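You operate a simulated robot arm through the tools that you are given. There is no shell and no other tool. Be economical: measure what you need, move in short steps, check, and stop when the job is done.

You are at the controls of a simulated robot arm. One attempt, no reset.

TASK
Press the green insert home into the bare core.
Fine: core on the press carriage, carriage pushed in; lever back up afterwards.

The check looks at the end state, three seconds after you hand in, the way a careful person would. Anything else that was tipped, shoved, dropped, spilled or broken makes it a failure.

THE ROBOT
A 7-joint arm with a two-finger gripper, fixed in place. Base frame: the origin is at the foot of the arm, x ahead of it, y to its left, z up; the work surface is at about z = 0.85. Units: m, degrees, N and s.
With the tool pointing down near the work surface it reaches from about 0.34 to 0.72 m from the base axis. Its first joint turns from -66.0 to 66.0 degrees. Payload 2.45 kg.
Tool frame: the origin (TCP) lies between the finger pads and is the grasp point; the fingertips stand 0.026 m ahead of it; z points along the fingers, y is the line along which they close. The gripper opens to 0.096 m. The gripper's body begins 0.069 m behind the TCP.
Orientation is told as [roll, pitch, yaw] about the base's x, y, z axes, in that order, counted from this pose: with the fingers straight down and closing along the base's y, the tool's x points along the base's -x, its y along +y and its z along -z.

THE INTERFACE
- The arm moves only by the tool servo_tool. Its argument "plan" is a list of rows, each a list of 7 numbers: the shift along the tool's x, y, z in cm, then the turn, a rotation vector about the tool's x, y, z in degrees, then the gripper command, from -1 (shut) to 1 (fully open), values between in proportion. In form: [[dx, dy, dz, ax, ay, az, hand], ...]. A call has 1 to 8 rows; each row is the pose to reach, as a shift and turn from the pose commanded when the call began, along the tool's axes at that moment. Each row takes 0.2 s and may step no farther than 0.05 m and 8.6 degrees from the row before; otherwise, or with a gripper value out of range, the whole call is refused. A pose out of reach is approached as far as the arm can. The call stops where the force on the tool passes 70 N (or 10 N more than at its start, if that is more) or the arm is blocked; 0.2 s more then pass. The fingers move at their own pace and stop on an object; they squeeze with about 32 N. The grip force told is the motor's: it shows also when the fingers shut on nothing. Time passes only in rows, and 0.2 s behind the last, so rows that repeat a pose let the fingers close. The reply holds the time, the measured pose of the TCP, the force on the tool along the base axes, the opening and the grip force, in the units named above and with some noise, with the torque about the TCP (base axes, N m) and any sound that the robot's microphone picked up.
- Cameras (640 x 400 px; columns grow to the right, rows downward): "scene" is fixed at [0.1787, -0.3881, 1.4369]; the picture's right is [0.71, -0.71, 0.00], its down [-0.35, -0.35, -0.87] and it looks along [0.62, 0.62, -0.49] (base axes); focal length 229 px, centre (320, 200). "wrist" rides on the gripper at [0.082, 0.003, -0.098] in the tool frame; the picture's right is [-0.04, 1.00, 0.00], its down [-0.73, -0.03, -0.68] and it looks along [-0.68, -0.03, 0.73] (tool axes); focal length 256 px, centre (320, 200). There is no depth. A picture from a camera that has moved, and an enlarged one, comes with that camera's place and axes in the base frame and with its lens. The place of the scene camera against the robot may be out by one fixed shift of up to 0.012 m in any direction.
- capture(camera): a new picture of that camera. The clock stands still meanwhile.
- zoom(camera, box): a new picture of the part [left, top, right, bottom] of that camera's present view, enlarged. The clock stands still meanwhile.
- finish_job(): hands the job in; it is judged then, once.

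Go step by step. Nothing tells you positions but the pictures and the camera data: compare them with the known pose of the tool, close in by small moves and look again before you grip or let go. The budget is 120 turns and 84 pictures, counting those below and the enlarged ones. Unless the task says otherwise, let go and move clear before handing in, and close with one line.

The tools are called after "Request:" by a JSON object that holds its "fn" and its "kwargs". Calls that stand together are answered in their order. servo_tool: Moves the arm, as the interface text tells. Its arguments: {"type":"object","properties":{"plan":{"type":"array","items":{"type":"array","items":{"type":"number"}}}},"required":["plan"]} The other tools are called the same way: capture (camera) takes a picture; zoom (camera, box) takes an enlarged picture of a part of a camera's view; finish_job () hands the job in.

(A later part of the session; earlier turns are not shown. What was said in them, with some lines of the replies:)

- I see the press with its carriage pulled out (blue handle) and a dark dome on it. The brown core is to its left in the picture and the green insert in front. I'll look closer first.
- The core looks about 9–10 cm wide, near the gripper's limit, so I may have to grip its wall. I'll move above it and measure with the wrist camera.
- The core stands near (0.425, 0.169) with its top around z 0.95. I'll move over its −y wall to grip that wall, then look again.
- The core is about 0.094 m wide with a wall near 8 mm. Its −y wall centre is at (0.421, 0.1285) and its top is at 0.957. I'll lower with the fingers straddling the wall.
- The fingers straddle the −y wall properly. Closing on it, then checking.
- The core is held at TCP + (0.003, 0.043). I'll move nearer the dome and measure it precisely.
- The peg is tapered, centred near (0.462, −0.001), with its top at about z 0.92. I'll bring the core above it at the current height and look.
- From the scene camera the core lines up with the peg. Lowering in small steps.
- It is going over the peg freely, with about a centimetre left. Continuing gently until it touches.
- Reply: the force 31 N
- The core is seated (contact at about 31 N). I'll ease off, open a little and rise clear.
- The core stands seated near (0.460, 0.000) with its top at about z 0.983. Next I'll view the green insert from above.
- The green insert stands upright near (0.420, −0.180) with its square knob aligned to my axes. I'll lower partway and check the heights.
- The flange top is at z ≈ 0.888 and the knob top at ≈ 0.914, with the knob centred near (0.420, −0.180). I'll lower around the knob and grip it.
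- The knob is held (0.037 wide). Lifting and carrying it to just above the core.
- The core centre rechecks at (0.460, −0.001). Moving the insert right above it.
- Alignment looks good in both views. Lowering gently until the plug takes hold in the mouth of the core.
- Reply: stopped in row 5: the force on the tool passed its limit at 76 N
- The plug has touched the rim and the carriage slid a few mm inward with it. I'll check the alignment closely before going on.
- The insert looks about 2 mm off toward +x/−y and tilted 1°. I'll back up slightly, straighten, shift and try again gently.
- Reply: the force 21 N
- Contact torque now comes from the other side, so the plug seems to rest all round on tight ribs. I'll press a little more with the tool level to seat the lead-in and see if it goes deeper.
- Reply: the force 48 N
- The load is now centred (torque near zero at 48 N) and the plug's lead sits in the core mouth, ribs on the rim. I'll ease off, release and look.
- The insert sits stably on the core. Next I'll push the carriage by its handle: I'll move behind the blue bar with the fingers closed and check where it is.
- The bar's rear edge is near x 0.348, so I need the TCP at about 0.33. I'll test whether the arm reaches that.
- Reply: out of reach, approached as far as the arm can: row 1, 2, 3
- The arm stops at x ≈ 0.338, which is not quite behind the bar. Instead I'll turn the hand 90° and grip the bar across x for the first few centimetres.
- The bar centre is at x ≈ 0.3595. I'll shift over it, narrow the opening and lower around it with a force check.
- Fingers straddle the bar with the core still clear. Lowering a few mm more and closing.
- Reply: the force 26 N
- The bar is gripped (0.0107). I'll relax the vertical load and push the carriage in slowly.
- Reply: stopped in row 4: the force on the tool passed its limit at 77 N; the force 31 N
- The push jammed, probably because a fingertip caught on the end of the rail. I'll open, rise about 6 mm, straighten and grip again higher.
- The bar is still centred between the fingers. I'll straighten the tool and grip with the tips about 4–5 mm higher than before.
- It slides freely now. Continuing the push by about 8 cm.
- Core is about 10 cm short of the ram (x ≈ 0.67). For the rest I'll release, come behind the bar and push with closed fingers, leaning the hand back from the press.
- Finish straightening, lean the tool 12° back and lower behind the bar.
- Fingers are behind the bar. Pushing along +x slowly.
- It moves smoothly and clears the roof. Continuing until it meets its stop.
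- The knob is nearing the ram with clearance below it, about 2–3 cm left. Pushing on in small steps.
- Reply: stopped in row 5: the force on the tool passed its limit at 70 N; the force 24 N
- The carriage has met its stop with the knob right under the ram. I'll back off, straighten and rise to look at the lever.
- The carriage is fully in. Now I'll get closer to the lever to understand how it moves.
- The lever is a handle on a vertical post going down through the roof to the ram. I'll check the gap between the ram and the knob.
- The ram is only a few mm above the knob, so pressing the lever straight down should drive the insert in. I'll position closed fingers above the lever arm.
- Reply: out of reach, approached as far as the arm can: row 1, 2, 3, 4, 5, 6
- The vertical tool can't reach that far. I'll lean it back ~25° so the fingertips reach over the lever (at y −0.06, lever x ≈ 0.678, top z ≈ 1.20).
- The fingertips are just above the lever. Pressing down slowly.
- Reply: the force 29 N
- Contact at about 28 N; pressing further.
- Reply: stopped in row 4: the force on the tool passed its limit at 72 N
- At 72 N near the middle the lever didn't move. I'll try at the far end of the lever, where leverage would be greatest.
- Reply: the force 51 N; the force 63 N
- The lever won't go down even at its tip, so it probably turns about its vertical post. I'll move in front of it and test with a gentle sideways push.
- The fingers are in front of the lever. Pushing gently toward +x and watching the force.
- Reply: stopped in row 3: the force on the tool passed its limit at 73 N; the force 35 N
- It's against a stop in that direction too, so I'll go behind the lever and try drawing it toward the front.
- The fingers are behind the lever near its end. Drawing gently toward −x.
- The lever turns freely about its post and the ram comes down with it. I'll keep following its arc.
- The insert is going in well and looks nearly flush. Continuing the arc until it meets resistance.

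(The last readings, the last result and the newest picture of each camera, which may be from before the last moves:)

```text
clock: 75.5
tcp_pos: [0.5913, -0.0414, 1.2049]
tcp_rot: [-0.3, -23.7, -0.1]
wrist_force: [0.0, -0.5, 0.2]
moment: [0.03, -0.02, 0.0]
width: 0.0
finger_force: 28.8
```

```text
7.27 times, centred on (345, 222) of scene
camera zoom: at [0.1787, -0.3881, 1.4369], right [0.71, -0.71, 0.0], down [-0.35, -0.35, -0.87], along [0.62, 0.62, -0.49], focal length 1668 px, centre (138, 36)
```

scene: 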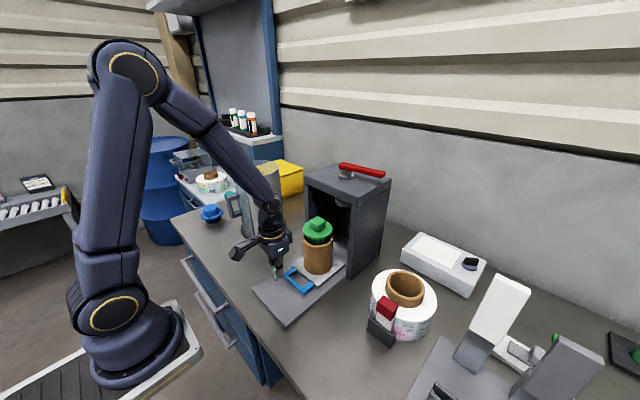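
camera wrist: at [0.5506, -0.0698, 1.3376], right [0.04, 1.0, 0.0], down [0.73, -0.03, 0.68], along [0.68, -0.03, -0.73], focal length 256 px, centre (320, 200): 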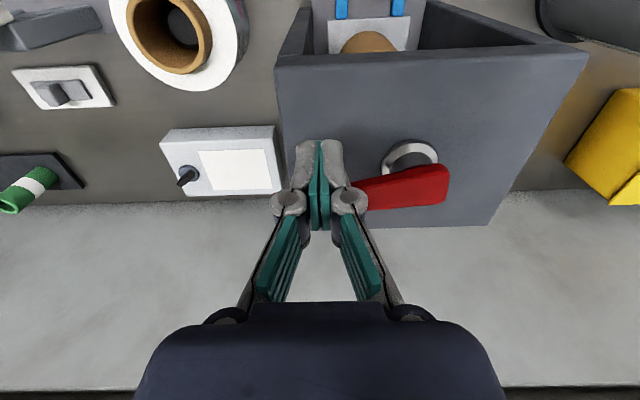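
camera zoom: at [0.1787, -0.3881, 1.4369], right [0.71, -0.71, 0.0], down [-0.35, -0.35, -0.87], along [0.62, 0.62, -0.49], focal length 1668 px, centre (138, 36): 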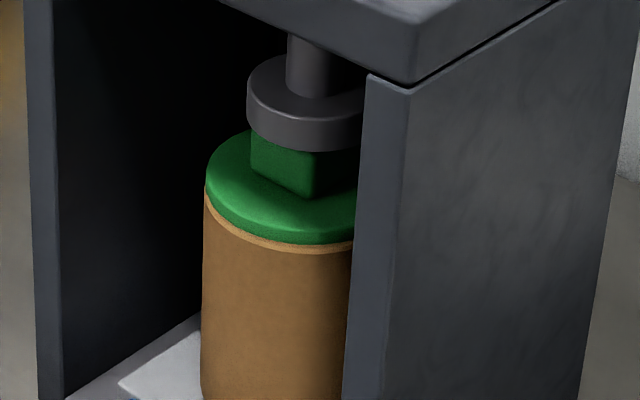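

The flange now sits on the rim all round. I'll push a little further to make sure it's at the end of its travel.

Request:
{"fn": "servo_tool", "kwargs": {"plan": [[0.25, 0.6, -0.1, 0, 0, 0, -1], [0.5, 1.2, -0.2, 0, 0, 0, -1], [0.6, 1.9, -0.26, 0, 0, 0, -1], [0.6, 2.5, -0.26, 0, 0, 0, -1]]}}

Request:
{"fn": "zoom", "kwargs": {"camera": "scene", "box": [310, 140, 410, 240]}}

```text
clock: 76.5
tcp_pos: [0.5865, -0.0251, 1.2053]
tcp_rot: [-0.8, -23.8, -0.7]
wrist_force: [17.2, -40.2, -3.6]
moment: [-0.52, -0.19, -0.49]
width: 0.0002
finger_force: 27.7
```

```text
4.00 times, centred on (360, 190) of scene
camera zoom: at [0.1793, -0.3896, 1.4364], right [0.71, -0.71, 0.0], down [-0.35, -0.35, -0.87], along [0.62, 0.62, -0.49], focal length 917 px, centre (160, 240)
```

zoom: 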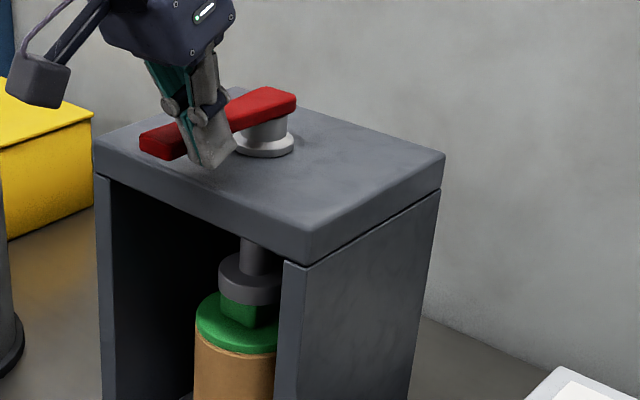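

It's at the end of its travel (44 N reaction). Now I'll move to the lever's other side to swing it back.

Request:
{"fn": "servo_tool", "kwargs": {"plan": [[0, -2.2, 0, 0, 0, 0, -1], [-1.01, -2.2, -2.29, 0, 0, 0, -1], [-2.02, -2.2, -4.58, 0, 0, 0, -1], [-2.02, 2, -4.58, 0, 0, 0, -1], [-2.02, 5.8, -4.58, 0, 0, 0, -1], [-2.02, 5.8, -4.58, 0, 0, 0, -1], [-1.01, 5.8, -2.29, 0, 0, 0, -1], [0, 5.8, 0, 0, 0, 0, -1]]}}

Request:
{"fn": "zoom", "kwargs": {"camera": "scene", "box": [310, 140, 410, 240]}}

```text
clock: 78.3
tcp_pos: [0.5832, 0.0422, 1.204]
tcp_rot: [-0.2, -23.7, -0.3]
wrist_force: [0.7, 0.8, 0.5]
moment: [-0.04, 0.01, -0.03]
width: 0.0
finger_force: 28.9
```

```text
4.00 times, centred on (360, 190) of scene
camera zoom: at [0.1787, -0.3881, 1.4369], right [0.71, -0.71, 0.0], down [-0.35, -0.35, -0.87], along [0.62, 0.62, -0.49], focal length 917 px, centre (160, 240)
```

zoom: 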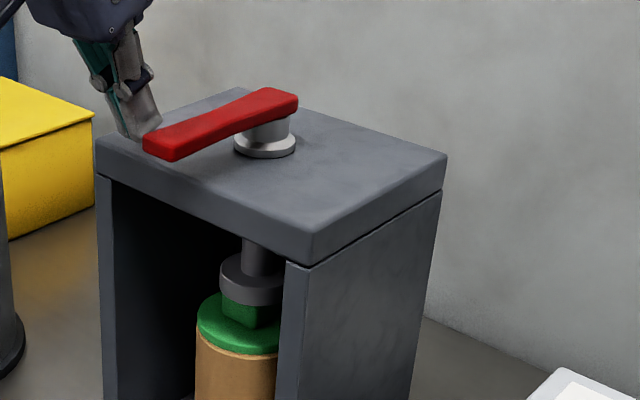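

Fingers are beside the lever. Swinging it back along the arc.

Request:
{"fn": "servo_tool", "kwargs": {"plan": [[0, -1.5, 0, 0, 0, 0, -1], [0.2, -3, -0.1, 0, 0, 0, -1], [0.37, -4.5, -0.16, 0, 0, 0, -1], [0.37, -5.9, -0.16, 0, 0, 0, -1], [0.1, -7.4, -0.05, 0, 0, 0, -1], [-0.5, -8.8, 0.22, 0, 0, 0, -1], [-1.3, -10.1, 0.57, 0, 0, 0, -1], [-2.4, -11.4, 1.06, 0, 0, 0, -1]]}}

```text
clock: 80.1
tcp_pos: [0.6114, -0.0717, 1.204]
tcp_rot: [-0.3, -23.6, 0.0]
wrist_force: [-0.7, 1.2, -0.3]
moment: [0.03, 0.01, 0.05]
width: 0.0
finger_force: 28.2
```

Request:
{"fn": "servo_tool", "kwargs": {"plan": [[-0.8, -0.6, 0.35, 0, 0, 0, -1], [-1.6, -1.1, 0.71, 0, 0, 0, -1], [-2.3, -1.4, 1, 0, 0, 0, -1], [-2.93, -1.6, 1.28, 0, 0, 0, -1], [-3.5, -1.9, 1.54, 0, 0, 0, -1], [-4.05, -2.1, 1.77, 0, 0, 0, -1], [-4.3, -2.1, 1.88, 0, 0, 0, -1]]}}

Request:
{"fn": "zoom", "kwargs": {"camera": "scene", "box": [310, 140, 410, 240]}}

```text
clock: 81.7
tcp_pos: [0.6581, -0.0928, 1.2039]
tcp_rot: [-0.1, -23.6, -0.2]
wrist_force: [-2.6, -0.6, 0.3]
moment: [0.02, 0.05, 0.01]
width: 0.0001
finger_force: 28.8
```

```text
4.00 times, centred on (360, 190) of scene
camera zoom: at [0.1786, -0.3881, 1.4369], right [0.71, -0.71, 0.0], down [-0.35, -0.35, -0.87], along [0.62, 0.62, -0.49], focal length 917 px, centre (160, 240)
```

zoom: 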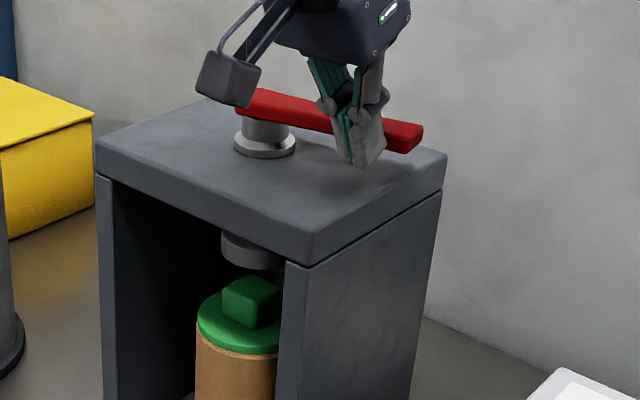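

The ram is up and the insert stays seated. A small final nudge puts the lever on its stop, then I'll retreat clear.

Request:
{"fn": "servo_tool", "kwargs": {"plan": [[-0.2, 0, 0.09, 0, 0, 0, -1], [-0.3, 0, 0.13, 0, 0, 0, -1], [-0.3, 0, 0.13, 0, 0, 0, -1]]}}

Request:
{"fn": "servo_tool", "kwargs": {"plan": [[1.5, 0, -0.65, 0, 0, 0, -1], [2, 0, -4, 0, 0, 0, -1], [2, 0, -8, 0, 0, 0, -1], [6, 0, -10, 0, 0, 0, -1], [10, 0, -12, 0, 0, 0, -1], [14, 0, -14, 0, 0, 0, -1]]}}

Request:
{"fn": "zoom", "kwargs": {"camera": "scene", "box": [280, 150, 410, 290]}}

```text
clock: 82.5
tcp_pos: [0.6599, -0.0929, 1.204]
tcp_rot: [-0.2, -23.4, -0.2]
wrist_force: [-25.3, -0.1, 3.3]
moment: [0.0, 0.41, 0.24]
width: 0.0
finger_force: 28.3
```

```text
clock: 83.9
tcp_pos: [0.478, -0.0925, 1.2752]
tcp_rot: [-0.2, -23.5, -0.3]
wrist_force: [-0.3, 0.2, 0.5]
moment: [0.01, -0.02, 0.04]
width: 0.0001
finger_force: 28.2
```

```text
2.86 times, centred on (345, 220) of scene
camera zoom: at [0.1787, -0.3881, 1.4369], right [0.71, -0.71, 0.0], down [-0.35, -0.35, -0.87], along [0.62, 0.62, -0.49], focal length 655 px, centre (249, 143)
```

zoom: 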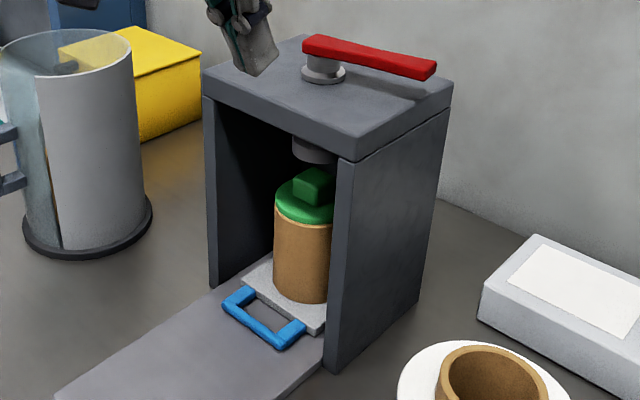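

The insert is flush in the core, the carriage is pushed in, the lever is back against its stop with the ram up, and the arm is clear. I'm handing in.

Request:
{"fn": "finish_job", "kwargs": {}}

```text
The job is handed in.
```

The green insert is pressed home in the bare core. The core is on the pushed-in press carriage, the lever is back in its starting position and the arm is clear.
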